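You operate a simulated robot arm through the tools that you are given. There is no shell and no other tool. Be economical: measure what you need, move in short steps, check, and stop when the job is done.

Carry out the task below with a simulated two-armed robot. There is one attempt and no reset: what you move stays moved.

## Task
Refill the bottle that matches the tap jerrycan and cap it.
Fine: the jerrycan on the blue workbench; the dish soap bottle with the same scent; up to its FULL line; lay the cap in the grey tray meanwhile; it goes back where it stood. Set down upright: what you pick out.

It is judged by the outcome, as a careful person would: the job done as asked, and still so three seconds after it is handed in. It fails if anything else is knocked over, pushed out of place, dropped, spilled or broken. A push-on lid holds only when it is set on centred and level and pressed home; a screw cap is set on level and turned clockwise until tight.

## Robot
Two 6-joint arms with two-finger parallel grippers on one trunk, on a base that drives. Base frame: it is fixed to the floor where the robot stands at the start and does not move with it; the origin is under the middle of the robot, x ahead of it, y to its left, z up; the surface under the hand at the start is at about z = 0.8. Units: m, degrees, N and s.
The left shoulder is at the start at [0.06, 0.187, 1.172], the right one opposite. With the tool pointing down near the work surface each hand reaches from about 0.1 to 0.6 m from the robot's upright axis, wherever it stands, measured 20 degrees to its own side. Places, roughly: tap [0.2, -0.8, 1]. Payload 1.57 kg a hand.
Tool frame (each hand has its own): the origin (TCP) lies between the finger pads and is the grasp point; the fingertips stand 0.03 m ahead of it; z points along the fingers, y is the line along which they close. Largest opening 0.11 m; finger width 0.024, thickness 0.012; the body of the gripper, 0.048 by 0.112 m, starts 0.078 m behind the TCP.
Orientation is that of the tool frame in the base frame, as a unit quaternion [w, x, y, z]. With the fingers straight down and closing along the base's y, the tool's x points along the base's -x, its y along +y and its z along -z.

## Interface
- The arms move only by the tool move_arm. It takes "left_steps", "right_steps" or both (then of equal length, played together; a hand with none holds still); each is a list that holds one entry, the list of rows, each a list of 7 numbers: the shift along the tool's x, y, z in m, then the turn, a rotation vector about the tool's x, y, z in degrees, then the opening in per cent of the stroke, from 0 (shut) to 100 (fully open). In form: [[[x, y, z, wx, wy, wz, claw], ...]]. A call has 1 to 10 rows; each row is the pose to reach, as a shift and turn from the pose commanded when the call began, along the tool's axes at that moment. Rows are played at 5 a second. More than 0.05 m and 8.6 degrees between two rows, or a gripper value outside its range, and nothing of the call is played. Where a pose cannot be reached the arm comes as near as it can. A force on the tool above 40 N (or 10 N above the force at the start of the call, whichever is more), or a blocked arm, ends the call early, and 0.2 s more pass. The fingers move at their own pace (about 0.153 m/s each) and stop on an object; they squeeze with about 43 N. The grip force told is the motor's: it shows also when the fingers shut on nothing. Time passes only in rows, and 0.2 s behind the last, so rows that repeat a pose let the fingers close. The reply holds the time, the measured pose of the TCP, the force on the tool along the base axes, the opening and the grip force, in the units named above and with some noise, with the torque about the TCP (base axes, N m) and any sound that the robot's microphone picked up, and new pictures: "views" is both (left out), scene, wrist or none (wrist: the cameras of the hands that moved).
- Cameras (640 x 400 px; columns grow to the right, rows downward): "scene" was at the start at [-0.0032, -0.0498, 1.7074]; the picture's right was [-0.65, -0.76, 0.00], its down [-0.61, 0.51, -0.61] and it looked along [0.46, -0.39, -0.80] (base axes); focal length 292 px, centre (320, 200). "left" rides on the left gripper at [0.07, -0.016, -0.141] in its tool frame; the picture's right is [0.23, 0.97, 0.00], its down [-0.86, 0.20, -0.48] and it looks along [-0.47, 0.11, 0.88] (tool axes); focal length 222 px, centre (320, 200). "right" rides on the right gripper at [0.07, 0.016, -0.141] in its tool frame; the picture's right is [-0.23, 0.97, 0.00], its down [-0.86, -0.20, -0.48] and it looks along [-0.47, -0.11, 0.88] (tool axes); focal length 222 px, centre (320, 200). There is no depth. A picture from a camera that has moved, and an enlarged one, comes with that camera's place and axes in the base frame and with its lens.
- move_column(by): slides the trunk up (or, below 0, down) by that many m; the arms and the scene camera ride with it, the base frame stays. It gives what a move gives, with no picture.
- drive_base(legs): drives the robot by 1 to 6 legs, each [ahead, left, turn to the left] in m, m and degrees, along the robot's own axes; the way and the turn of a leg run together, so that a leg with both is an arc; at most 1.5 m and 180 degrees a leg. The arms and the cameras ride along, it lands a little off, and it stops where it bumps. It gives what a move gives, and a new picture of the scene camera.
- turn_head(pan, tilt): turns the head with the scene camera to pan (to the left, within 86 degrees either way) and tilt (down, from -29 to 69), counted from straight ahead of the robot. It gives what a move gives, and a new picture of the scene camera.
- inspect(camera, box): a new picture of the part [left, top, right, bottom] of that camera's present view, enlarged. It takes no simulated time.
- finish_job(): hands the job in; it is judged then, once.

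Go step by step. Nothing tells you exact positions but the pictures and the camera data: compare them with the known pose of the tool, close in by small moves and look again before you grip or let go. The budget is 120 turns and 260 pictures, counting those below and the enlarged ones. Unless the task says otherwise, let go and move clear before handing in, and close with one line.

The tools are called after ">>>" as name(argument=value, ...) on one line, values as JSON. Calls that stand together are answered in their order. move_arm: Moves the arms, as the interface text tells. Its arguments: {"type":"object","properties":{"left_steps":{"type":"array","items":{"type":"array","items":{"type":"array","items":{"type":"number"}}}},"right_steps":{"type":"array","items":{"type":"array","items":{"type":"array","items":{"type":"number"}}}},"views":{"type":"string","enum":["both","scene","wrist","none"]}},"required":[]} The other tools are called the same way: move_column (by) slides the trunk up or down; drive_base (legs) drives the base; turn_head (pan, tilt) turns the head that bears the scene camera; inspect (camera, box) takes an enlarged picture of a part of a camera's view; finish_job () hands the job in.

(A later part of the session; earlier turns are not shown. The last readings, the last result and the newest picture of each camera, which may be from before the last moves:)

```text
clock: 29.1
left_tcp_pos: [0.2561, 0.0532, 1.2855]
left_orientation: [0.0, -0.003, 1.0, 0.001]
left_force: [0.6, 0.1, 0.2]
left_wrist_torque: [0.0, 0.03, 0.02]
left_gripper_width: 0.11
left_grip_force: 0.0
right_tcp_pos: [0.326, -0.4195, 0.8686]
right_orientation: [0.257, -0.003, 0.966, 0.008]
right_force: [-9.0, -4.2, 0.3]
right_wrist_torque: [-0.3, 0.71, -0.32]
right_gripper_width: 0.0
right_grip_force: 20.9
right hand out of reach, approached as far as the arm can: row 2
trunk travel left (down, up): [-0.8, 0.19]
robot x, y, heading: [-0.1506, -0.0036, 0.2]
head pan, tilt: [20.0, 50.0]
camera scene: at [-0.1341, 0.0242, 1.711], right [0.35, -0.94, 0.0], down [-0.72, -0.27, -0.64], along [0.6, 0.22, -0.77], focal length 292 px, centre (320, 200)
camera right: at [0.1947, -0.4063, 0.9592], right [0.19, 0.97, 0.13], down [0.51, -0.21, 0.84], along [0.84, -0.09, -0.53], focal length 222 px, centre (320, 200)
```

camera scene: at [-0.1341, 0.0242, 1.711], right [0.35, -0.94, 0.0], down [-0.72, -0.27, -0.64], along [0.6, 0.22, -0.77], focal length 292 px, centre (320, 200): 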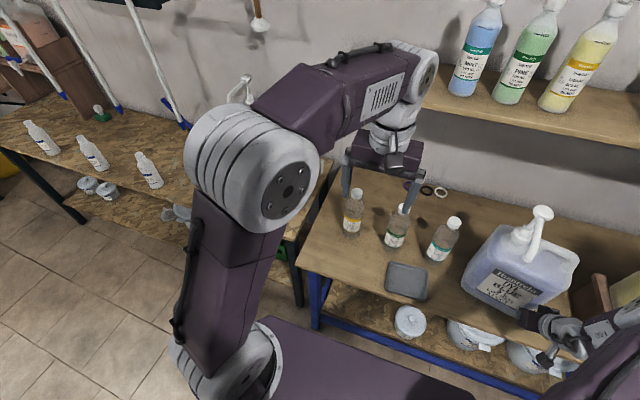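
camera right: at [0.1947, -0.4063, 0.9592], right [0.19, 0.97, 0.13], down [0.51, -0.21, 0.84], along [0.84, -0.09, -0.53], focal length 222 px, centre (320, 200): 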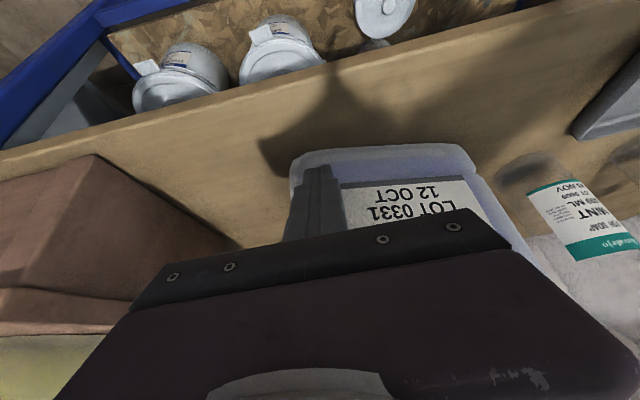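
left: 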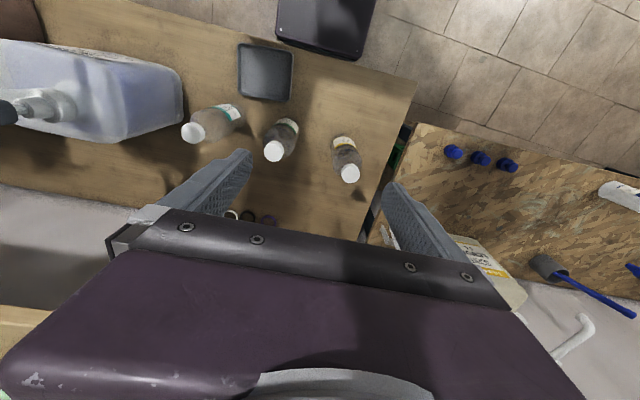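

Contact made at 9 N and the jug is turning the right way. I push on about 25 mm slowly.

>>> move_arm(right_steps=[[[-0.005, 0, 0.003, 0, 0, 0, 0], [-0.01, 0, 0.006, 0, 0, 0, 0], [-0.015, 0, 0.009, 0, 0, 0, 0], [-0.022, 0, 0.0125, 0, 0, 0, 0]]], views="both")

```text
clock: 30.1
left_tcp_pos: [0.2534, 0.0528, 1.2861]
left_orientation: [0.001, -0.003, 1.0, 0.001]
left_force: [0.5, 0.6, -0.9]
left_wrist_torque: [-0.02, 0.01, 0.0]
left_gripper_width: 0.11
left_grip_force: 0.1
right_tcp_pos: [0.3495, -0.4214, 0.8703]
right_orientation: [0.257, -0.003, 0.966, 0.01]
right_force: [-15.0, -4.0, 3.2]
right_wrist_torque: [0.13, 0.25, -0.09]
right_gripper_width: 0.0
right_grip_force: 21.2
trunk travel left (down, up): [-0.8, 0.19]
robot x, y, heading: [-0.1467, -0.0019, 0.6]
head pan, tilt: [20.0, 50.0]
camera scene: at [-0.1378, 0.0233, 1.7111], right [0.35, -0.94, 0.0], down [-0.72, -0.27, -0.64], along [0.6, 0.22, -0.76], focal length 292 px, centre (320, 200)
camera right: at [0.2176, -0.4076, 0.9607], right [0.19, 0.97, 0.13], down [0.51, -0.21, 0.84], along [0.84, -0.09, -0.53], focal length 222 px, centre (320, 200)
```

scene: 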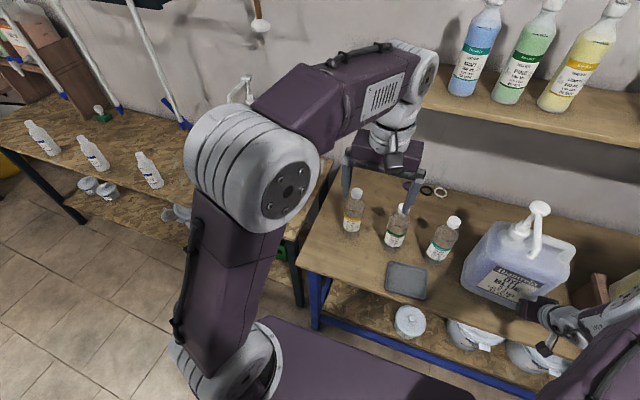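
right: 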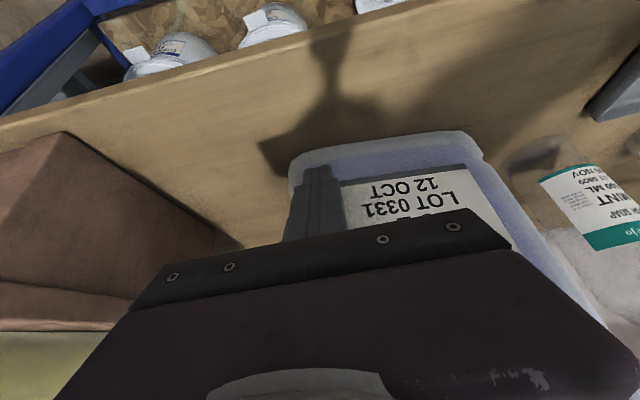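

Yaw is now within ~6° and depth close; the jug still needs ~24 mm toward -y. I retreat and go round to its left-front corner, with the mint bottle kept clear.

>>> move_arm(right_steps=[[[0.039, 0, -0.0225, 0, 0, 0, 0], [0.069, 0, -0.04, 0, 0, 0, 0], [0.069, 0.04, -0.04, 0, 0, 0, 0], [0.069, 0.08, -0.04, 0, 0, 0, 0], [0.069, 0.12, -0.04, 0, 0, 0, 0], [0.069, 0.16, -0.04, 0, 0, 0, 0], [0.069, 0.18, -0.04, 0, 0, 0, 0], [0.069, 0.18, -0.04, 0, 0, 0, 0]]], views="both")

```text
clock: 31.9
left_tcp_pos: [0.2563, 0.0545, 1.2841]
left_orientation: [0.0, -0.003, 1.0, -0.001]
left_force: [0.0, 0.3, 0.0]
left_wrist_torque: [0.0, -0.01, 0.04]
left_gripper_width: 0.1097
left_grip_force: 0.0
right_tcp_pos: [0.3188, -0.2131, 0.8835]
right_orientation: [0.243, 0.007, 0.969, 0.041]
right_force: [0.8, -1.3, -0.1]
right_wrist_torque: [-0.02, -0.03, 0.03]
right_gripper_width: 0.0001
right_grip_force: 21.3
right hand out of reach, approached as far as the arm can: row 3, 4, 5, 6, 7, 8
trunk travel left (down, up): [-0.8, 0.19]
robot x, y, heading: [-0.1496, -0.0024, 0.5]
head pan, tilt: [20.0, 50.0]
camera scene: at [-0.1349, 0.0262, 1.711], right [0.35, -0.94, 0.0], down [-0.72, -0.27, -0.64], along [0.6, 0.22, -0.77], focal length 292 px, centre (320, 200)
camera right: at [0.1898, -0.2051, 0.9779], right [0.19, 0.96, 0.19], down [0.53, -0.26, 0.81], along [0.83, -0.06, -0.56], focal length 222 px, centre (320, 200)
```

scene: 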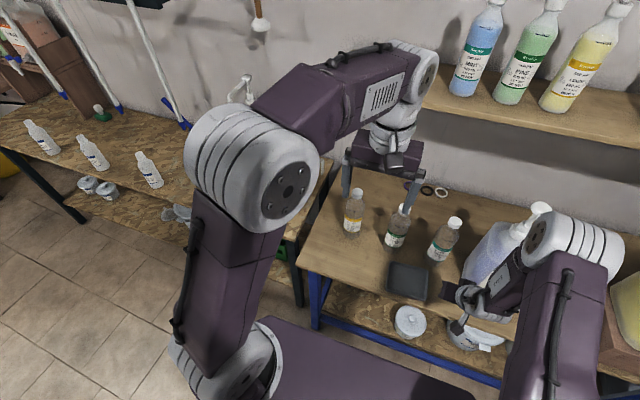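
right: 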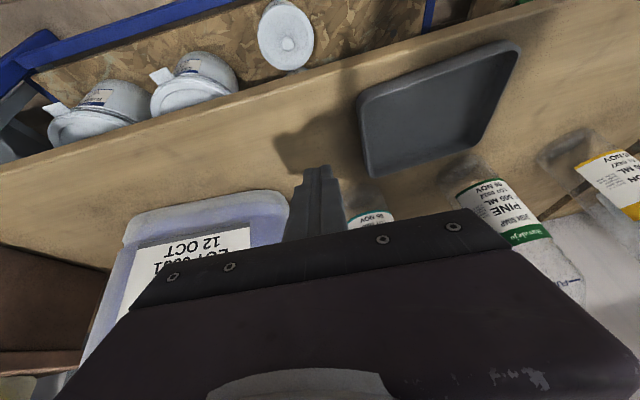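

I step forward a bit so the pose becomes reachable, then check the clearance between mint bottle and jug.

>>> move_arm(right_steps=[[[-0.02, -0.005, 0.011, 0, 0, 0, 0], [-0.04, -0.008, 0.022, 0, 0, 0, 0], [-0.055, -0.008, 0.031, 0, 0, 0, 0], [-0.055, -0.008, 0.031, 0, 0, 0, 0]]], views="wrist")

```text
clock: 32.9
left_tcp_pos: [0.2567, 0.0545, 1.2842]
left_orientation: [0.0, -0.004, 1.0, 0.0]
left_force: [-0.3, 0.3, 0.3]
left_wrist_torque: [-0.02, -0.03, 0.02]
left_gripper_width: 0.1098
left_grip_force: 0.1
right_tcp_pos: [0.3838, -0.2249, 0.8839]
right_orientation: [0.243, 0.007, 0.969, 0.04]
right_force: [-0.5, -0.3, 0.4]
right_wrist_torque: [0.01, 0.0, 0.02]
right_gripper_width: 0.0003
right_grip_force: 21.8
trunk travel left (down, up): [-0.8, 0.19]
robot x, y, heading: [-0.1487, 0.0013, 0.3]
head pan, tilt: [20.0, 50.0]
camera right: at [0.2547, -0.2167, 0.9785], right [0.19, 0.96, 0.19], down [0.53, -0.26, 0.81], along [0.83, -0.06, -0.56], focal length 222 px, centre (320, 200)
```

right: 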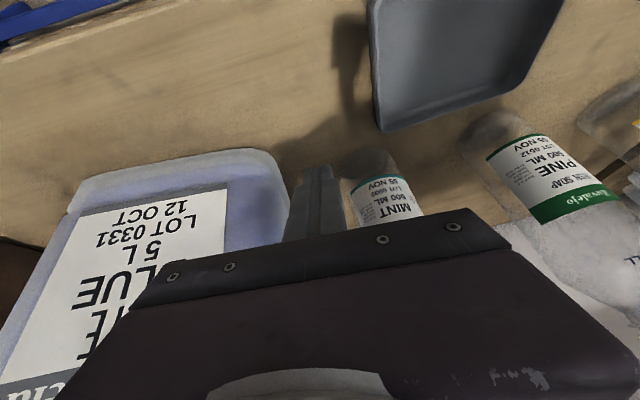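

The gap is clear: the finger sits between jug corner and mint bottle. I move in a bit and push the jug's left-front edge about 30 mm to -y.

>>> move_arm(right_steps=[[[0, -0.012, 0, 0, 0, 0, 0], [-0.01, -0.014, 0.005, 0, 0, 0, 0], [-0.019, -0.016, 0.011, 0, 0, 0, 0], [-0.019, -0.024, 0.011, 0, 0, 0, 0], [-0.019, -0.032, 0.011, 0, 0, 0, 0], [-0.019, -0.04, 0.011, 0, 0, 0, 0], [-0.019, -0.048, 0.011, 0, 0, 0, 0], [-0.019, -0.056, 0.011, 0, 0, 0, 0]]], views="wrist")

```text
clock: 34.7
left_tcp_pos: [0.2528, 0.0578, 1.2852]
left_orientation: [0.001, -0.003, 1.0, -0.003]
left_force: [0.6, -0.2, 0.1]
left_wrist_torque: [0.02, -0.03, 0.0]
left_gripper_width: 0.1103
left_grip_force: 0.0
right_tcp_pos: [0.4045, -0.2796, 0.8817]
right_orientation: [0.245, 0.006, 0.969, 0.039]
right_force: [-6.6, 16.0, 10.5]
right_wrist_torque: [-1.72, -0.63, -0.14]
right_gripper_width: 0.0
right_grip_force: 21.2
trunk travel left (down, up): [-0.8, 0.19]
robot x, y, heading: [-0.1454, 0.0007, 0.4]
head pan, tilt: [20.0, 50.0]
camera right: at [0.2752, -0.2705, 0.9758], right [0.19, 0.96, 0.18], down [0.53, -0.26, 0.81], along [0.83, -0.06, -0.56], focal length 222 px, centre (320, 200)
```

right: 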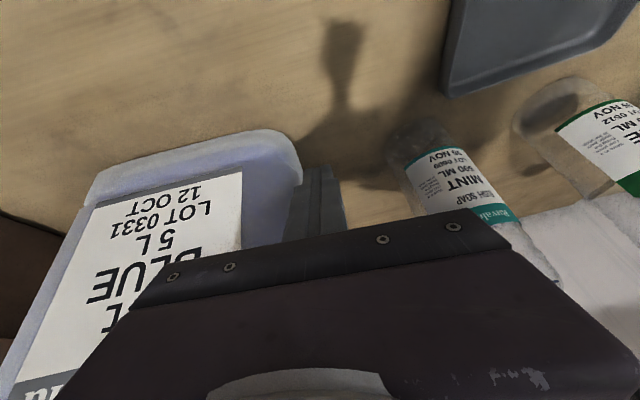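

By the pictures the jug is now square and near its spot. I retreat and raise the hand to check it from above.

>>> move_arm(right_steps=[[[0, 0.012, 0, 0, 0, 0, 0], [0.03, 0.012, -0.015, 0, 0, 0, 0], [0.057, 0.012, -0.03, 0, 0, 0, 0], [0.036, 0.012, -0.07, 0, 0, 0, 0], [0.015, 0.012, -0.11, 0, 0, 0, 0], [-0.006, 0.012, -0.15, 0, 0, 0, 0], [-0.027, 0.012, -0.19, 0, 0, 0, 0], [-0.048, 0.012, -0.23, 0, 0, 0, 0], [-0.069, 0.012, -0.27, 0, 0, 0, 0], [-0.095, 0.012, -0.31, 0, 0, 0, 0]]], views="none")

>>> move_arm(right_steps=[[[-0.02, -0.01, -0.035, 0, 7, 0, 0], [-0.03, -0.03, -0.05, 0, 14, 0, 0], [-0.05, -0.06, -0.05, 0, 21, 0, 0], [-0.07, -0.08, -0.05, 0, 28, 0, 0], [-0.07, -0.08, -0.05, 0, 28, 0, 0]]], views="both")

```text
clock: 36.9
left_tcp_pos: [0.2555, 0.0542, 1.2848]
left_orientation: [0.0, -0.003, 1.0, 0.0]
left_force: [-0.8, -0.8, 0.2]
left_wrist_torque: [0.01, -0.04, 0.02]
left_gripper_width: 0.11
left_grip_force: 0.2
right_tcp_pos: [0.3412, -0.2935, 1.1969]
right_orientation: [0.244, 0.007, 0.969, 0.04]
right_force: [-0.3, -0.4, 1.5]
right_wrist_torque: [-0.01, 0.0, 0.0]
right_gripper_width: 0.0
right_grip_force: 21.0
trunk travel left (down, up): [-0.8, 0.19]
robot x, y, heading: [-0.1475, 0.003, 0.6]
head pan, tilt: [20.0, 50.0]
```

```text
clock: 38.1
left_tcp_pos: [0.2552, 0.0546, 1.2851]
left_orientation: [0.001, -0.004, 1.0, -0.001]
left_force: [-0.9, 0.1, 0.7]
left_wrist_torque: [-0.06, -0.02, -0.01]
left_gripper_width: 0.1099
left_grip_force: 0.0
right_tcp_pos: [0.3598, -0.3735, 1.2578]
right_orientation: [0.002, -0.004, 0.999, 0.041]
right_force: [0.3, 0.6, -0.5]
right_wrist_torque: [0.01, -0.03, 0.0]
right_gripper_width: 0.0
right_grip_force: 21.2
right hand out of reach, approached as far as the arm can: row 4, 5
trunk travel left (down, up): [-0.8, 0.19]
robot x, y, heading: [-0.1487, -0.0018, 0.4]
head pan, tilt: [20.0, 50.0]
camera scene: at [-0.1362, 0.026, 1.711], right [0.35, -0.94, 0.0], down [-0.72, -0.27, -0.64], along [0.6, 0.22, -0.77], focal length 292 px, centre (320, 200)
camera right: at [0.2887, -0.3688, 1.4014], right [0.22, 0.97, 0.08], down [0.86, -0.23, 0.46], along [0.47, -0.03, -0.88], focal length 222 px, centre (320, 200)
```

scene: 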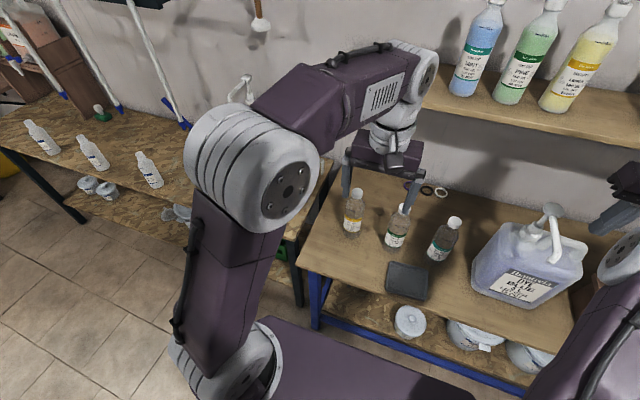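
right: 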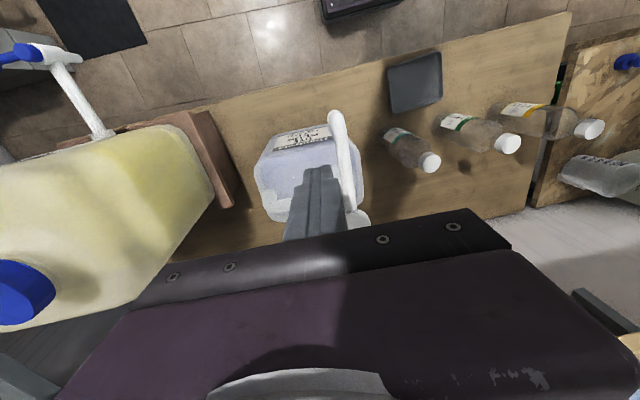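

I bring the hand back slightly, return the base to its start place, and compare the scene picture with the original one.

>>> move_arm(right_steps=[[[0.03, 0, -0.02, 0, 0, 0, 0], [0.06, 0, -0.04, 0, 0, 0, 0], [0.06, 0, -0.04, 0, 0, 0, 0]]], views="none")

>>> drive_base(legs=[[0.15, 0.002, -0.4]])

>>> inspect(camera="right", box=[0, 0, 640, 400])

```text
clock: 38.9
left_tcp_pos: [0.2577, 0.0527, 1.284]
left_orientation: [-0.002, -0.004, 1.0, 0.0]
left_force: [-0.2, 0.7, 0.1]
left_wrist_torque: [-0.01, -0.02, 0.01]
left_gripper_width: 0.11
left_grip_force: 0.0
right_tcp_pos: [0.3038, -0.3781, 1.2938]
right_orientation: [0.001, -0.004, 0.999, 0.04]
right_force: [0.9, -0.4, -0.2]
right_wrist_torque: [-0.02, 0.01, 0.0]
right_gripper_width: 0.0001
right_grip_force: 21.7
trunk travel left (down, up): [-0.8, 0.19]
robot x, y, heading: [-0.1459, -0.001, 0.5]
head pan, tilt: [20.0, 50.0]
```

```text
clock: 40.3
left_tcp_pos: [0.4036, 0.0541, 1.2863]
left_orientation: [0.001, -0.001, 1.0, 0.0]
left_force: [0.7, 0.4, -0.2]
left_wrist_torque: [0.02, -0.01, -0.01]
left_gripper_width: 0.1099
left_grip_force: 0.0
right_tcp_pos: [0.4475, -0.3793, 1.2948]
right_orientation: [0.003, -0.001, 0.999, 0.041]
right_force: [-0.6, 0.9, -0.4]
right_wrist_torque: [0.03, -0.03, 0.02]
right_gripper_width: 0.0001
right_grip_force: 21.6
trunk travel left (down, up): [-0.8, 0.19]
robot x, y, heading: [0.0029, 0.0026, -0.0]
head pan, tilt: [20.0, 50.0]
camera scene: at [0.0124, 0.0274, 1.711], right [0.34, -0.94, 0.0], down [-0.72, -0.26, -0.64], along [0.61, 0.22, -0.76], focal length 292 px, centre (320, 200)
```

scene: 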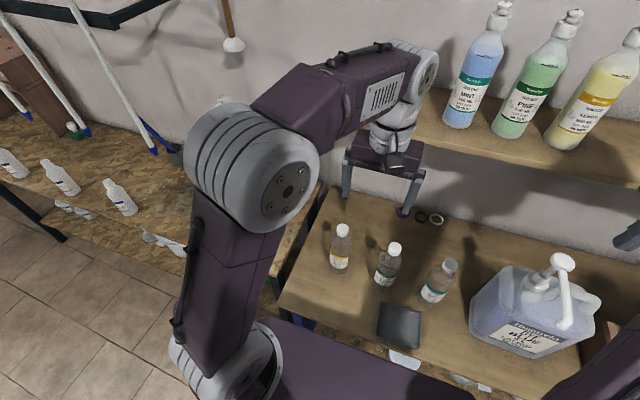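

```text
1.00 times, centred on (320, 200) of right (not enlarged: the box is as wide or as high as the picture)
camera zoom: at [0.3761, -0.3736, 1.4396], right [0.23, 0.97, 0.08], down [0.85, -0.24, 0.47], along [0.47, -0.04, -0.88], focal length 222 px, centre (320, 200)
```

zoom: 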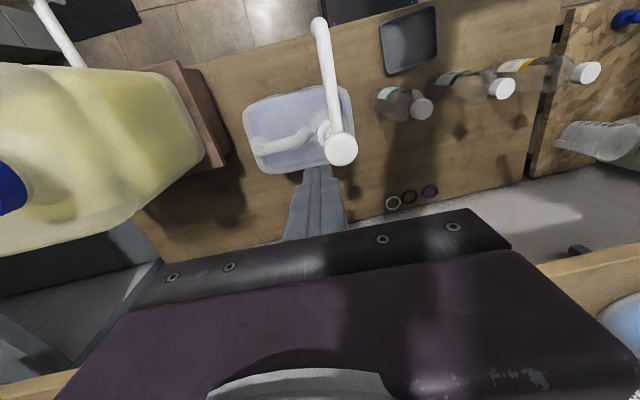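

It looks very close to the original. One exact check from the original wrist viewpoint (fingers open, around the pump head).

>>> move_arm(right_steps=[[[0.005, 0.02, 0.0, 2.4, 0, 0, 50], [0.0104, 0.0395, 0.003, 4.7, 0, 0, 100], [0.0104, 0.0395, 0.003, 4.7, 0, 0, 100], [0.0104, 0.036, 0.05, 4.7, 0, 0, 100], [0.0104, 0.0318, 0.095, 4.7, 0, 0, 100], [0.0104, 0.0318, 0.095, 4.7, 0, 0, 100]]], views="wrist")

```text
clock: 41.7
left_tcp_pos: [0.4072, 0.0539, 1.284]
left_orientation: [0.0, 0.0, 1.0, 0.0]
left_force: [-0.2, 0.1, -0.4]
left_wrist_torque: [-0.01, 0.01, -0.02]
left_gripper_width: 0.11
left_grip_force: 0.0
right_tcp_pos: [0.4408, -0.3411, 1.2026]
right_orientation: [0.002, -0.001, 1.0, 0.0]
right_force: [-0.1, 0.3, -0.1]
right_wrist_torque: [-0.02, -0.01, 0.0]
right_gripper_width: 0.1102
right_grip_force: 0.0
trunk travel left (down, up): [-0.8, 0.19]
robot x, y, heading: [0.0062, 0.0029, -0.1]
head pan, tilt: [20.0, 50.0]
camera right: at [0.3711, -0.3239, 1.3466], right [0.23, 0.97, 0.0], down [0.85, -0.2, 0.48], along [0.47, -0.11, -0.88], focal length 222 px, centre (320, 200)
```

right: 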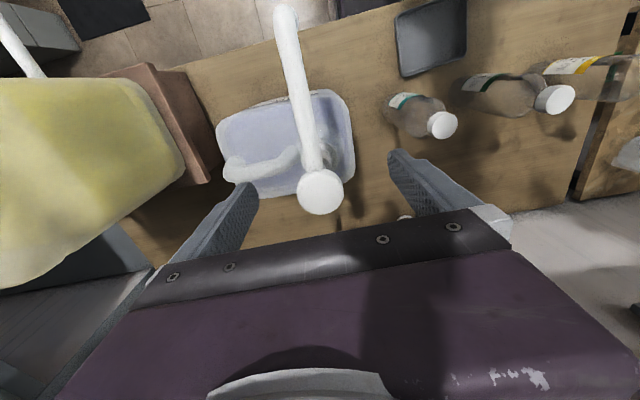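

The jug matches its original place to within a few mm. Now I lift the right hand well clear, then shift the base back and left to work on the lemon bottle.

>>> move_arm(right_steps=[[[0, 0, -0.04, 0, 0, 0, 100], [0, 0, -0.08, 0, 0, 0, 100], [0, 0, -0.12, 0, 0, 0, 100], [0.03, 0, -0.14, 0, 0, 0, 100], [0.03, 0, -0.14, 0, 0, 0, 100]]], views="none")

>>> drive_base(legs=[[-0.08, 0, 0], [0, 0.15, 0]])

>>> turn_head(pan=0, tilt=50)

```text
clock: 42.9
left_tcp_pos: [0.4072, 0.0532, 1.2837]
left_orientation: [0.0, 0.0, 1.0, 0.0]
left_force: [0.4, 0.2, -0.2]
left_wrist_torque: [0.01, 0.0, 0.01]
left_gripper_width: 0.1099
left_grip_force: 0.1
right_tcp_pos: [0.4113, -0.3409, 1.3413]
right_orientation: [0.002, -0.001, 1.0, 0.0]
right_force: [0.3, -0.7, -0.7]
right_wrist_torque: [0.0, 0.05, 0.01]
right_gripper_width: 0.1101
right_grip_force: 0.1
trunk travel left (down, up): [-0.8, 0.19]
robot x, y, heading: [0.0039, 0.0068, 0.1]
head pan, tilt: [20.0, 50.0]
```

```text
clock: 44.9
left_tcp_pos: [0.3273, 0.1972, 1.2854]
left_orientation: [0.001, 0.002, 1.0, 0.001]
left_force: [-0.2, -0.7, 1.1]
left_wrist_torque: [0.04, -0.01, 0.02]
left_gripper_width: 0.1098
left_grip_force: 0.1
right_tcp_pos: [0.3309, -0.1979, 1.3413]
right_orientation: [0.003, 0.002, 1.0, 0.002]
right_force: [0.6, 0.8, 0.2]
right_wrist_torque: [0.01, -0.01, -0.01]
right_gripper_width: 0.1099
right_grip_force: 0.0
trunk travel left (down, up): [-0.8, 0.19]
robot x, y, heading: [-0.0765, 0.15, -0.3]
head pan, tilt: [20.0, 50.0]
camera scene: at [-0.0636, 0.1722, 1.711], right [0.34, -0.94, 0.0], down [-0.72, -0.26, -0.64], along [0.61, 0.22, -0.77], focal length 292 px, centre (320, 200)
```

scene: 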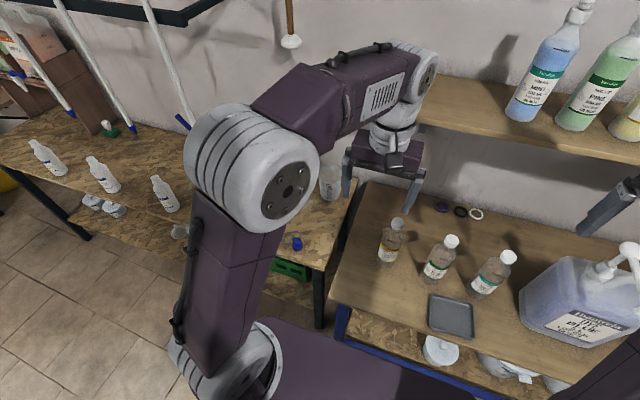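

```text
clock: 45.8
left_tcp_pos: [0.3266, 0.2013, 1.2846]
left_orientation: [0.0, 0.002, 1.0, -0.002]
left_force: [-0.2, -0.3, -1.0]
left_wrist_torque: [0.0, 0.0, 0.0]
left_gripper_width: 0.1101
left_grip_force: 0.1
right_tcp_pos: [0.3312, -0.1924, 1.3411]
right_orientation: [0.002, 0.002, 1.0, -0.001]
right_force: [0.2, -0.2, -0.3]
right_wrist_torque: [-0.03, 0.0, 0.0]
right_gripper_width: 0.1099
right_grip_force: 0.0
trunk travel left (down, up): [-0.8, 0.19]
robot x, y, heading: [-0.0742, 0.1535, -0.4]
head pan, tilt: [0.0, 50.0]
camera scene: at [-0.0575, 0.1509, 1.711], right [0.0, -1.0, 0.0], down [-0.77, 0.0, -0.64], along [0.64, 0.0, -0.77], focal length 292 px, centre (320, 200)
```

scene: 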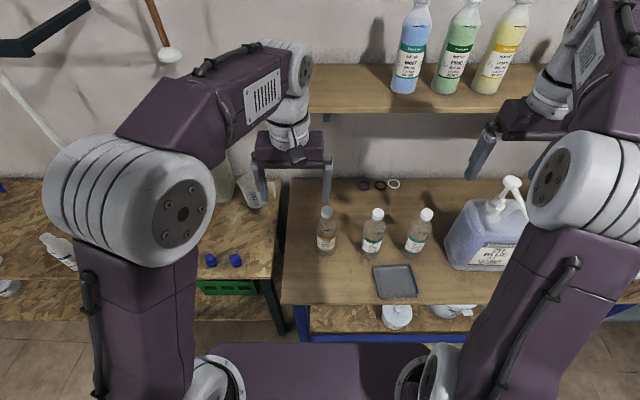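

The lemon bottle stands near (0.465, 0.133). I pitch the left hand forward and lower it behind the bottle, looking with its camera.

>>> move_arm(left_steps=[[[0, -0.01, 0.02, 0, -8, 0, 100], [0, -0.02, 0.04, 0, -16, 0, 100], [0, -0.03, 0.06, 0, -24, 0, 100], [0, -0.04, 0.08, 0, -32, 0, 100], [0, -0.05, 0.1, 0, -40, 0, 100], [0, -0.06, 0.12, 0, -48, 0, 100], [0, -0.068, 0.14, 0, -55, 0, 100], [0, -0.068, 0.16, 0, -55, 0, 100], [0, -0.068, 0.16, 0, -55, 0, 100]]], views="both")

```text
clock: 47.8
left_tcp_pos: [0.3277, 0.1321, 1.1245]
left_orientation: [0.461, 0.003, 0.887, -0.002]
left_force: [0.3, -0.5, 0.4]
left_wrist_torque: [0.01, 0.01, 0.0]
left_gripper_width: 0.11
left_grip_force: 0.1
right_tcp_pos: [0.3307, -0.1941, 1.3414]
right_orientation: [0.002, 0.002, 1.0, 0.0]
right_force: [-0.4, -0.1, 0.0]
right_wrist_torque: [0.0, 0.0, 0.0]
right_gripper_width: 0.1098
right_grip_force: 0.0
trunk travel left (down, up): [-0.8, 0.19]
robot x, y, heading: [-0.0783, 0.1522, -0.2]
head pan, tilt: [0.0, 50.0]
camera scene: at [-0.0584, 0.15, 1.711], right [0.0, -1.0, 0.0], down [-0.77, 0.0, -0.64], along [0.64, 0.0, -0.77], focal length 292 px, centre (320, 200)
camera left: at [0.171, 0.1167, 1.1482], right [-0.13, 0.97, -0.19], down [0.1, 0.2, 0.97], along [0.99, 0.1, -0.12], focal length 222 px, centre (320, 200)
```

scene: 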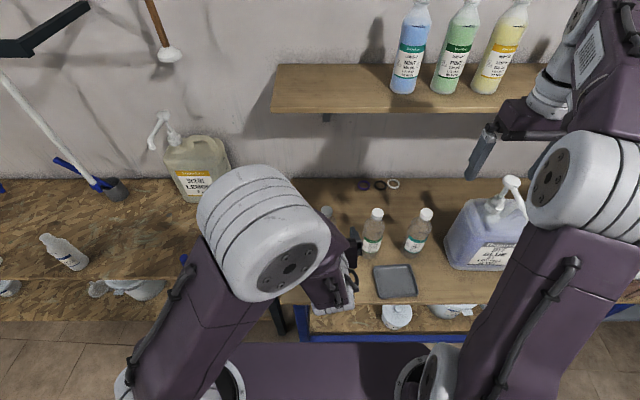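
left: 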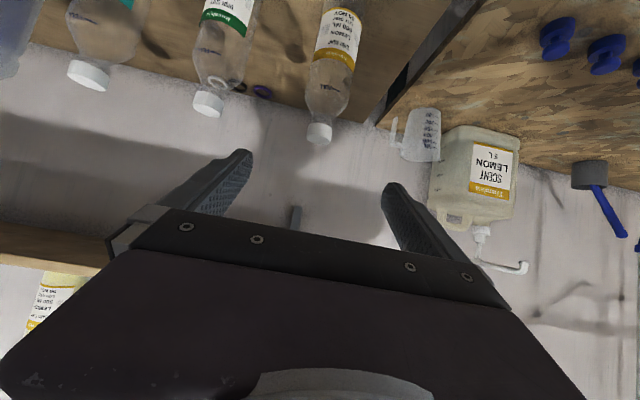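

The bottle is near (0.47, 0.131) with cap top at z≈1.03. I go down to a pre-grasp point 12 cm back along the fingers.

>>> move_arm(left_steps=[[[0.032, 0, 0.036, 0, 0, 0, 100], [0.064, 0, 0.072, 0, 0, 0, 100], [0.095, 0, 0.107, 0, 0, 0, 100], [0.127, 0, 0.143, 0, 0, 0, 100], [0.127, 0, 0.143, 0, 0, 0, 100]]], views="both")

```text
clock: 49.0
left_tcp_pos: [0.4143, 0.0837, 0.9531]
left_orientation: [0.461, 0.002, 0.888, 0.004]
left_force: [-0.4, 0.0, 0.0]
left_wrist_torque: [0.02, -0.02, 0.01]
left_gripper_width: 0.1099
left_grip_force: 0.0
left hand out of reach, approached as far as the arm can: row 1, 2, 3, 4, 5
right_tcp_pos: [0.3309, -0.1939, 1.3415]
right_orientation: [0.003, 0.002, 1.0, 0.0]
right_force: [0.2, 0.5, 0.0]
right_wrist_torque: [-0.04, 0.0, 0.02]
right_gripper_width: 0.11
right_grip_force: 0.0
trunk travel left (down, up): [-0.8, 0.19]
robot x, y, heading: [-0.0732, 0.149, -0.3]
head pan, tilt: [0.0, 50.0]
camera scene: at [-0.0587, 0.1497, 1.711], right [0.0, -1.0, 0.0], down [-0.77, 0.0, -0.64], along [0.64, 0.0, -0.77], focal length 292 px, centre (320, 200)
camera left: at [0.2578, 0.0682, 0.978], right [-0.13, 0.98, -0.18], down [0.1, 0.19, 0.98], along [0.99, 0.11, -0.12], focal length 222 px, centre (320, 200)
```

scene: 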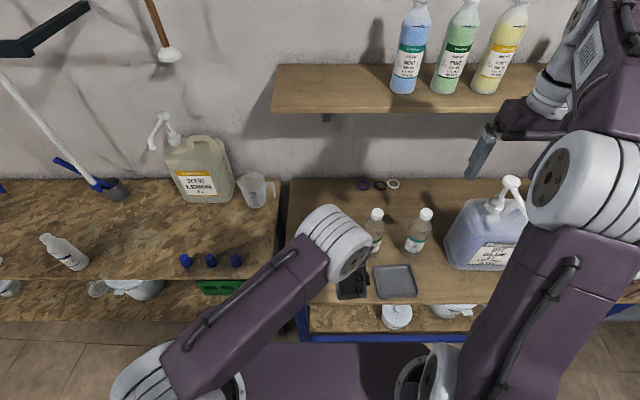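
left: 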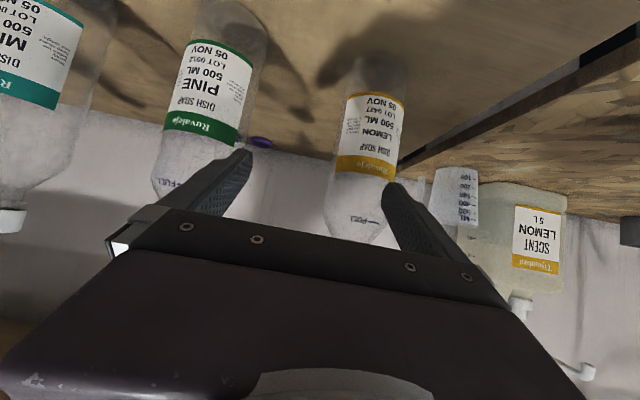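

The folded arm limit pulled the hand off line (no contact made). Raising the trunk gives the arms room; the hand goes straight up with it, then I re-aim.

>>> move_column(by=0.17)

>>> move_arm(left_steps=[[[0.0, 0.012, -0.03, 0, 0, 0, 100], [0.0, 0.024, -0.06, 0, 0, 0, 100], [0.0, 0.036, -0.06, 0, 0, 0, 100], [0.0, 0.048, -0.06, 0, 0, 0, 100], [0.0, 0.048, -0.06, 0, 0, 0, 100]]], views="both")

```text
clock: 50.9
left_tcp_pos: [0.4143, 0.0839, 1.1233]
left_orientation: [0.46, 0.002, 0.888, 0.004]
left_force: [-0.2, 0.2, -0.4]
left_wrist_torque: [0.01, 0.01, 0.0]
left_gripper_width: 0.1099
left_grip_force: 0.1
right_tcp_pos: [0.3312, -0.1956, 1.5105]
right_orientation: [0.002, 0.002, 1.0, 0.0]
right_force: [0.0, 0.1, -0.3]
right_wrist_torque: [0.03, -0.03, 0.03]
right_gripper_width: 0.11
right_grip_force: 0.1
trunk travel left (down, up): [-0.97, 0.02]
robot x, y, heading: [-0.0749, 0.1499, -0.2]
head pan, tilt: [0.0, 50.0]
```

```text
clock: 52.1
left_tcp_pos: [0.3888, 0.0915, 1.1746]
left_orientation: [0.46, 0.003, 0.888, 0.006]
left_force: [0.0, 0.4, -0.2]
left_wrist_torque: [-0.01, 0.0, -0.02]
left_gripper_width: 0.1099
left_grip_force: 0.0
left hand out of reach, approached as far as the arm can: row 1, 2, 3, 4, 5
right_tcp_pos: [0.3296, -0.1952, 1.5122]
right_orientation: [0.003, 0.002, 1.0, -0.001]
right_force: [-1.1, -0.5, 0.7]
right_wrist_torque: [0.02, 0.02, -0.01]
right_gripper_width: 0.1098
right_grip_force: 0.1
trunk travel left (down, up): [-0.97, 0.02]
robot x, y, heading: [-0.0735, 0.1521, -0.2]
head pan, tilt: [0.0, 50.0]
camera scene: at [-0.0589, 0.1496, 1.881], right [0.0, -1.0, 0.0], down [-0.77, 0.0, -0.64], along [0.64, 0.0, -0.77], focal length 292 px, centre (320, 200)
camera left: at [0.2327, 0.0756, 1.2], right [-0.13, 0.98, -0.17], down [0.1, 0.19, 0.98], along [0.99, 0.11, -0.13], focal length 222 px, centre (320, 200)
```

scene: 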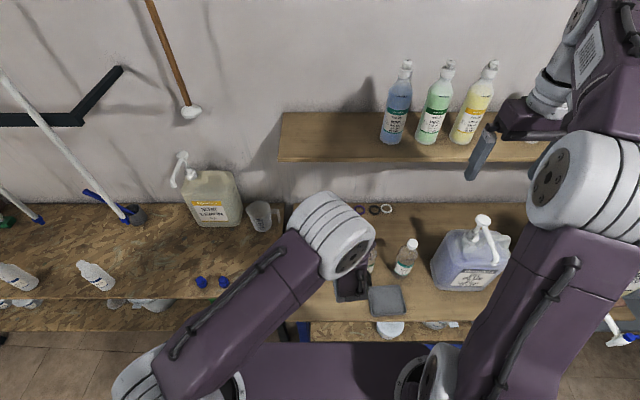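
left: 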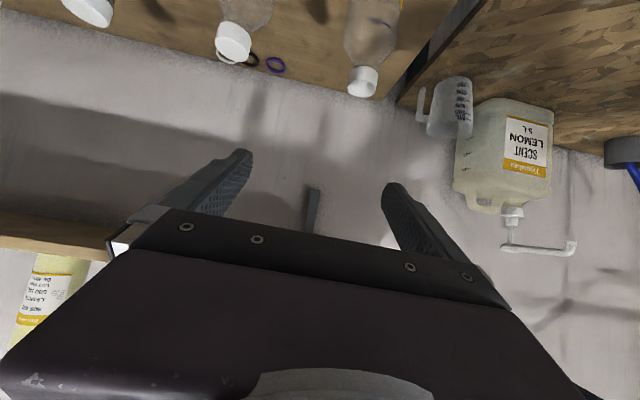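

The limit is horizontal closeness to the shoulder, so I back the base up 0.13 m.

>>> drive_base(legs=[[-0.13, 0, 0]])

>>> move_arm(left_steps=[[[0.02, 0.02, 0.015, 0, 0, 0, 100], [0.05, 0.04, 0.045, 0, 0, 0, 100], [0.08, 0.041, 0.075, 0, 0, 0, 100], [0.108, 0.041, 0.11, 0, 0, 0, 100], [0.108, 0.041, 0.11, 0, 0, 0, 100]]], views="both")

```text
clock: 53.4
left_tcp_pos: [0.2617, 0.0956, 1.1732]
left_orientation: [0.458, 0.0, 0.889, 0.009]
left_force: [1.0, 0.1, -0.2]
left_wrist_torque: [0.01, -0.01, -0.01]
left_gripper_width: 0.1099
left_grip_force: 0.1
right_tcp_pos: [0.2066, -0.1923, 1.5094]
right_orientation: [0.0, 0.0, 1.0, 0.0]
right_force: [-0.2, -0.1, 0.8]
right_wrist_torque: [-0.01, 0.03, -0.02]
right_gripper_width: 0.11
right_grip_force: 0.0
trunk travel left (down, up): [-0.97, 0.02]
robot x, y, heading: [-0.2091, 0.1532, 0.1]
head pan, tilt: [0.0, 50.0]
camera scene: at [-0.1831, 0.1496, 1.8809], right [0.0, -1.0, 0.0], down [-0.77, 0.0, -0.64], along [0.64, 0.0, -0.77], focal length 292 px, centre (320, 200)
```

scene: 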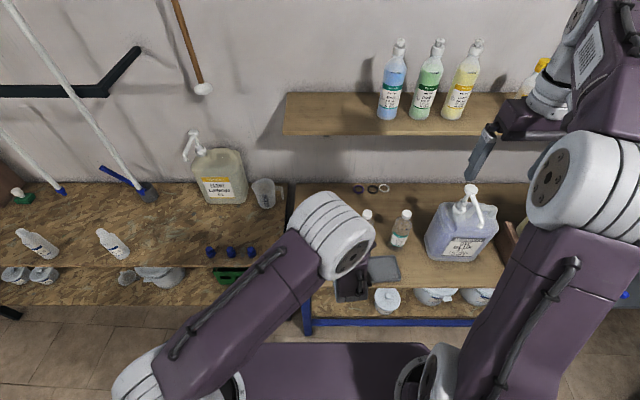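

```text
clock: 54.6
left_tcp_pos: [0.31, 0.1101, 1.0211]
left_orientation: [0.458, -0.001, 0.889, 0.013]
left_force: [0.8, -0.1, 0.3]
left_wrist_torque: [0.01, 0.0, 0.01]
left_gripper_width: 0.1102
left_grip_force: 0.1
left hand out of reach, approached as far as the arm can: row 1, 2, 3, 4, 5
right_tcp_pos: [0.2045, -0.1909, 1.5096]
right_orientation: [0.001, -0.002, 1.0, 0.0]
right_force: [-0.5, -0.5, -0.2]
right_wrist_torque: [0.03, 0.01, 0.02]
right_gripper_width: 0.1101
right_grip_force: 0.1
trunk travel left (down, up): [-0.97, 0.02]
robot x, y, heading: [-0.2058, 0.1501, 0.0]
head pan, tilt: [0.0, 50.0]
camera scene: at [-0.1875, 0.1499, 1.881], right [0.0, -1.0, 0.0], down [-0.77, 0.0, -0.64], along [0.64, 0.0, -0.77], focal length 292 px, centre (320, 200)
camera left: at [0.1543, 0.0925, 1.046], right [-0.14, 0.98, -0.16], down [0.1, 0.18, 0.98], along [0.98, 0.12, -0.13], focal length 222 px, centre (320, 200)
```

scene: 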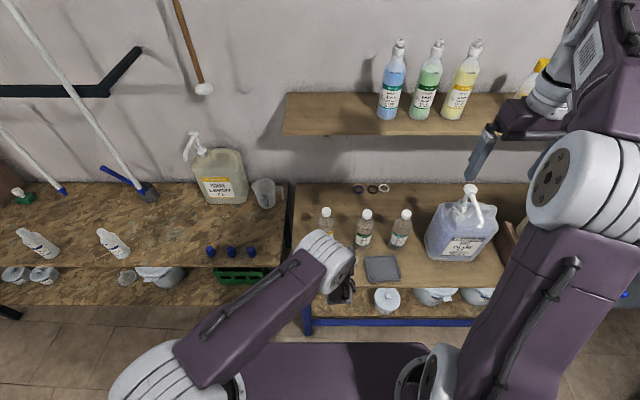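
left: 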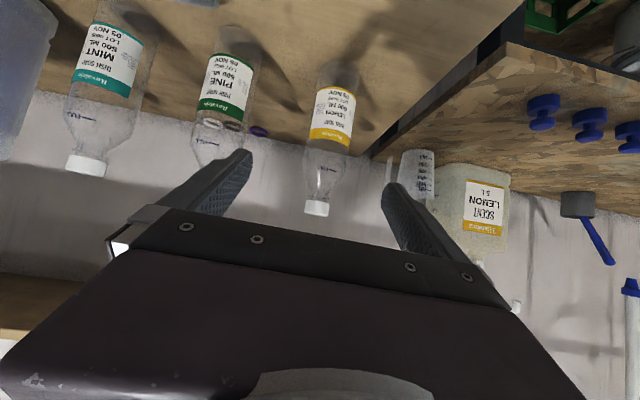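

Working out the limit, the wrist must stay ≥0.34 m from the shoulder axis; the pre-grasp from here satisfies that. I move there.

>>> move_arm(left_steps=[[[0.011, 0.01, 0.033, 0, 0, 0, 100], [0.021, 0.021, 0.066, 0, 0, 0, 100], [0.0316, 0.021, 0.098, 0, 0, 0, 100], [0.0316, 0.021, 0.098, 0, 0, 0, 100]]], views="both")

```text
clock: 55.6
left_tcp_pos: [0.3699, 0.133, 0.9362]
left_orientation: [0.459, 0.0, 0.888, 0.008]
left_force: [0.3, 0.3, -0.3]
left_wrist_torque: [0.02, -0.01, 0.01]
left_gripper_width: 0.1098
left_grip_force: 0.2
right_tcp_pos: [0.2021, -0.1913, 1.5114]
right_orientation: [0.003, -0.001, 1.0, 0.0]
right_force: [-0.7, 0.0, -0.7]
right_wrist_torque: [0.01, -0.05, -0.01]
right_gripper_width: 0.1103
right_grip_force: 0.1
trunk travel left (down, up): [-0.97, 0.02]
robot x, y, heading: [-0.2066, 0.1499, 0.3]
head pan, tilt: [0.0, 50.0]
camera scene: at [-0.1904, 0.1494, 1.881], right [0.0, -1.0, 0.0], down [-0.77, 0.0, -0.64], along [0.64, 0.0, -0.77], focal length 292 px, centre (320, 200)
camera left: at [0.2144, 0.1162, 0.9612], right [-0.14, 0.98, -0.17], down [0.1, 0.19, 0.98], along [0.98, 0.12, -0.13], focal length 222 px, centre (320, 200)
```

scene: 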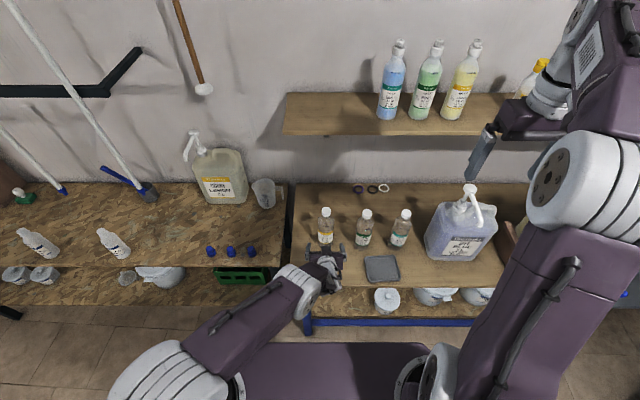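
left: 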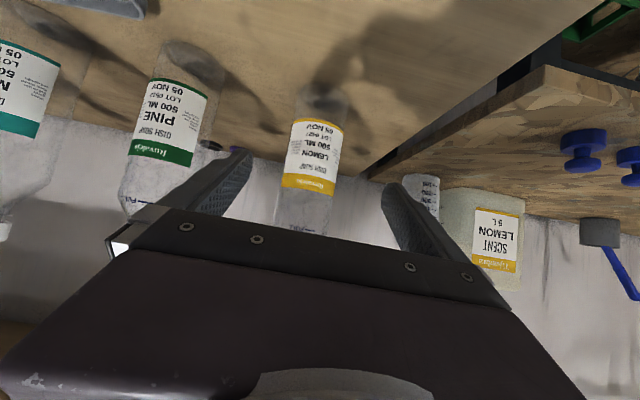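

The bottle is centred between the fingers. I advance 12 cm along the fingers and then close on the body.

>>> move_arm(left_steps=[[[0, 0, 0.03, 0, 0, 0, 100], [0, 0, 0.06, 0, 0, 0, 100], [0, -0.001, 0.09, 0, 0, 0, 100], [0, -0.002, 0.12, 0, 0, 0, 100], [0, -0.002, 0.12, 0, 0, 0, 100]]], views="both")

```text
clock: 56.8
left_tcp_pos: [0.3821, 0.1318, 0.9301]
left_orientation: [0.459, 0.0, 0.888, 0.008]
left_force: [0.3, 0.0, 0.4]
left_wrist_torque: [0.01, -0.01, 0.03]
left_gripper_width: 0.1098
left_grip_force: 0.0
left hand out of reach, approached as far as the arm can: row 1, 2, 3, 4, 5
right_tcp_pos: [0.2024, -0.1916, 1.5112]
right_orientation: [0.002, -0.002, 1.0, 0.0]
right_force: [0.4, -0.6, 0.4]
right_wrist_torque: [-0.01, 0.02, 0.0]
right_gripper_width: 0.1101
right_grip_force: 0.0
trunk travel left (down, up): [-0.97, 0.02]
robot x, y, heading: [-0.2045, 0.1507, 0.4]
head pan, tilt: [0.0, 50.0]
camera scene: at [-0.1896, 0.1498, 1.881], right [0.0, -1.0, 0.0], down [-0.77, 0.0, -0.64], along [0.64, 0.0, -0.77], focal length 292 px, centre (320, 200)
camera left: at [0.2268, 0.1151, 0.9548], right [-0.14, 0.98, -0.17], down [0.1, 0.19, 0.98], along [0.98, 0.12, -0.13], focal length 222 px, centre (320, 200)
```

scene: 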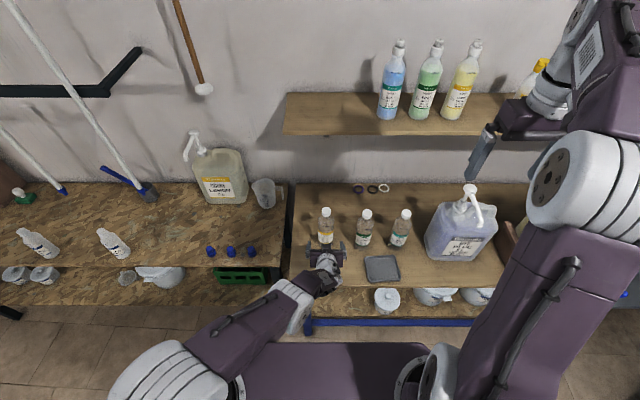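
left: 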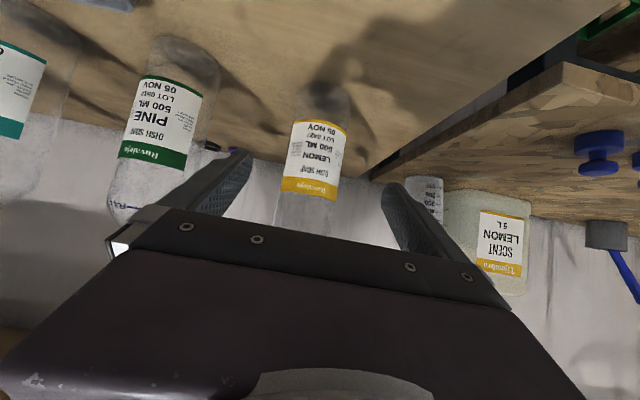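

Now the arm is at full stretch since the trunk is high. I lift the hand, then lower the trunk by the same amount.

>>> move_arm(left_steps=[[[-0.03, 0, -0.035, 0, 0, 0, 100], [-0.065, 0, -0.06, 0, 0, 0, 100], [-0.1, 0, -0.085, 0, 0, 0, 100], [-0.13, 0, -0.105, 0, 0, 0, 100]]], views="none")

>>> move_column(by=-0.15)

>>> inspect(camera="left", box=[0, 0, 640, 400])

```text
clock: 57.8
left_tcp_pos: [0.3754, 0.1284, 1.0993]
left_orientation: [0.46, -0.001, 0.888, 0.01]
left_force: [-0.3, -0.4, -0.2]
left_wrist_torque: [0.03, 0.0, -0.01]
left_gripper_width: 0.1101
left_grip_force: 0.1
right_tcp_pos: [0.2003, -0.1937, 1.51]
right_orientation: [0.002, -0.001, 1.0, -0.001]
right_force: [-0.5, 0.0, -0.3]
right_wrist_torque: [0.0, -0.02, 0.01]
right_gripper_width: 0.11
right_grip_force: 0.0
trunk travel left (down, up): [-0.97, 0.02]
robot x, y, heading: [-0.2087, 0.1542, 0.0]
head pan, tilt: [0.0, 50.0]
```

```text
clock: 59.5
left_tcp_pos: [0.3759, 0.1296, 0.9488]
left_orientation: [0.46, 0.0, 0.888, 0.008]
left_force: [-0.6, 0.3, 0.0]
left_wrist_torque: [-0.03, -0.04, -0.02]
left_gripper_width: 0.1102
left_grip_force: 0.2
right_tcp_pos: [0.2009, -0.1909, 1.3606]
right_orientation: [0.001, -0.001, 1.0, 0.001]
right_force: [0.5, -0.4, -0.1]
right_wrist_torque: [0.0, 0.02, -0.02]
right_gripper_width: 0.1101
right_grip_force: 0.1
trunk travel left (down, up): [-0.82, 0.17]
robot x, y, heading: [-0.2054, 0.1516, -0.0]
head pan, tilt: [0.0, 50.0]
```

```text
1.00 times, centred on (320, 200) of left (not enlarged: the box is as wide or as high as the picture)
camera zoom: at [0.2201, 0.1113, 0.9738], right [-0.14, 0.98, -0.17], down [0.1, 0.19, 0.98], along [0.98, 0.12, -0.13], focal length 222 px, centre (320, 200)
```

zoom: 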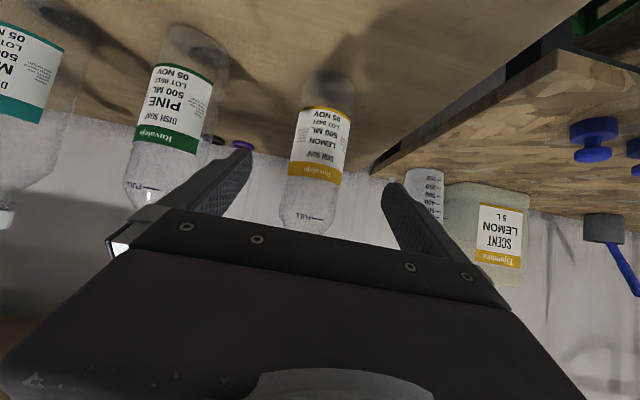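

Now I advance to the grasp point.

>>> move_arm(left_steps=[[[0.0035, 0, 0.03, 0, 0, 0, 100], [0.007, 0.001, 0.06, 0, 0, 0, 100], [0.01, 0.001, 0.09, 0, 0, 0, 100], [0.0135, 0.0015, 0.122, 0, 0, 0, 100], [0.0135, 0.0015, 0.122, 0, 0, 0, 100]]], views="both")

```text
clock: 60.7
left_tcp_pos: [0.4613, 0.1291, 0.8686]
left_orientation: [0.458, 0.001, 0.889, 0.007]
left_force: [-0.7, -0.3, 0.0]
left_wrist_torque: [-0.01, 0.03, 0.01]
left_gripper_width: 0.11
left_grip_force: 0.1
left hand out of reach, approached as far as the arm can: row 4, 5
right_tcp_pos: [0.2018, -0.1907, 1.3604]
right_orientation: [0.002, -0.002, 1.0, -0.001]
right_force: [-0.2, 0.5, -0.2]
right_wrist_torque: [0.02, -0.04, -0.01]
right_gripper_width: 0.11
right_grip_force: 0.0
trunk travel left (down, up): [-0.82, 0.17]
robot x, y, heading: [-0.2075, 0.1513, -0.0]
head pan, tilt: [0.0, 50.0]
camera scene: at [-0.19, 0.1495, 1.731], right [0.0, -1.0, 0.0], down [-0.77, 0.0, -0.64], along [0.64, 0.0, -0.77], focal length 292 px, centre (320, 200)
camera left: at [0.3046, 0.1115, 0.8942], right [-0.14, 0.98, -0.17], down [0.1, 0.19, 0.98], along [0.98, 0.12, -0.13], focal length 222 px, centre (320, 200)
```

scene: 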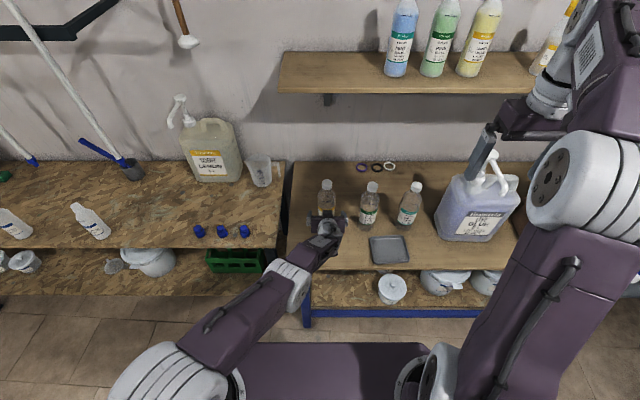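
left: 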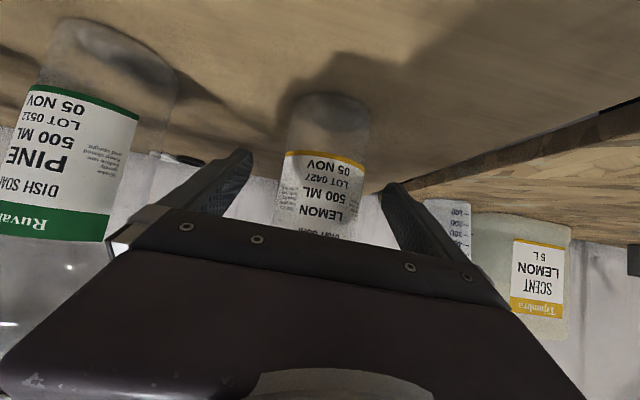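

The hand is around the bottle body, close to centred. I close the grip.

>>> move_arm(left_steps=[[[0, 0, 0, 0, 0, 0, 70], [0, 0, 0, 0, 0, 0, 50], [0, 0, 0, 0, 0, 0, 30], [0, 0, 0, 0, 0, 0, 10], [0, 0, 0, 0, 0, 0, 10]]], views="wrist")

```text
clock: 61.9
left_tcp_pos: [0.4616, 0.1279, 0.8699]
left_orientation: [0.46, 0.0, 0.888, 0.008]
left_force: [-1.0, 1.1, -0.5]
left_wrist_torque: [-0.02, -0.02, 0.01]
left_gripper_width: 0.0636
left_grip_force: 43.1
right_tcp_pos: [0.2028, -0.1909, 1.361]
right_orientation: [0.002, -0.001, 1.0, 0.0]
right_force: [0.7, 0.6, -0.2]
right_wrist_torque: [-0.03, 0.03, 0.01]
right_gripper_width: 0.1099
right_grip_force: 0.1
trunk travel left (down, up): [-0.82, 0.17]
robot x, y, heading: [-0.2067, 0.1479, 0.2]
head pan, tilt: [0.0, 50.0]
camera left: at [0.3053, 0.1115, 0.8944], right [-0.14, 0.98, -0.17], down [0.1, 0.19, 0.98], along [0.98, 0.12, -0.13], focal length 222 px, centre (320, 200)
```

left: 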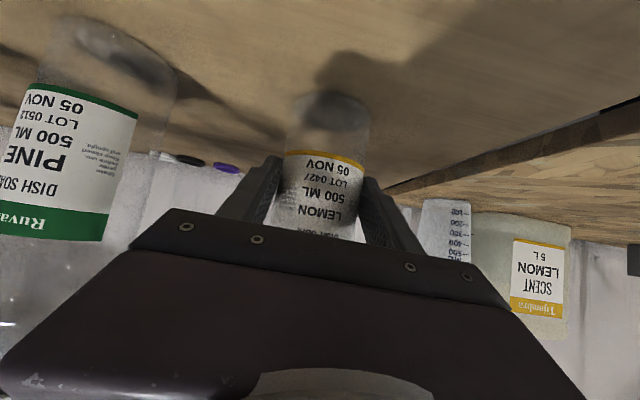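

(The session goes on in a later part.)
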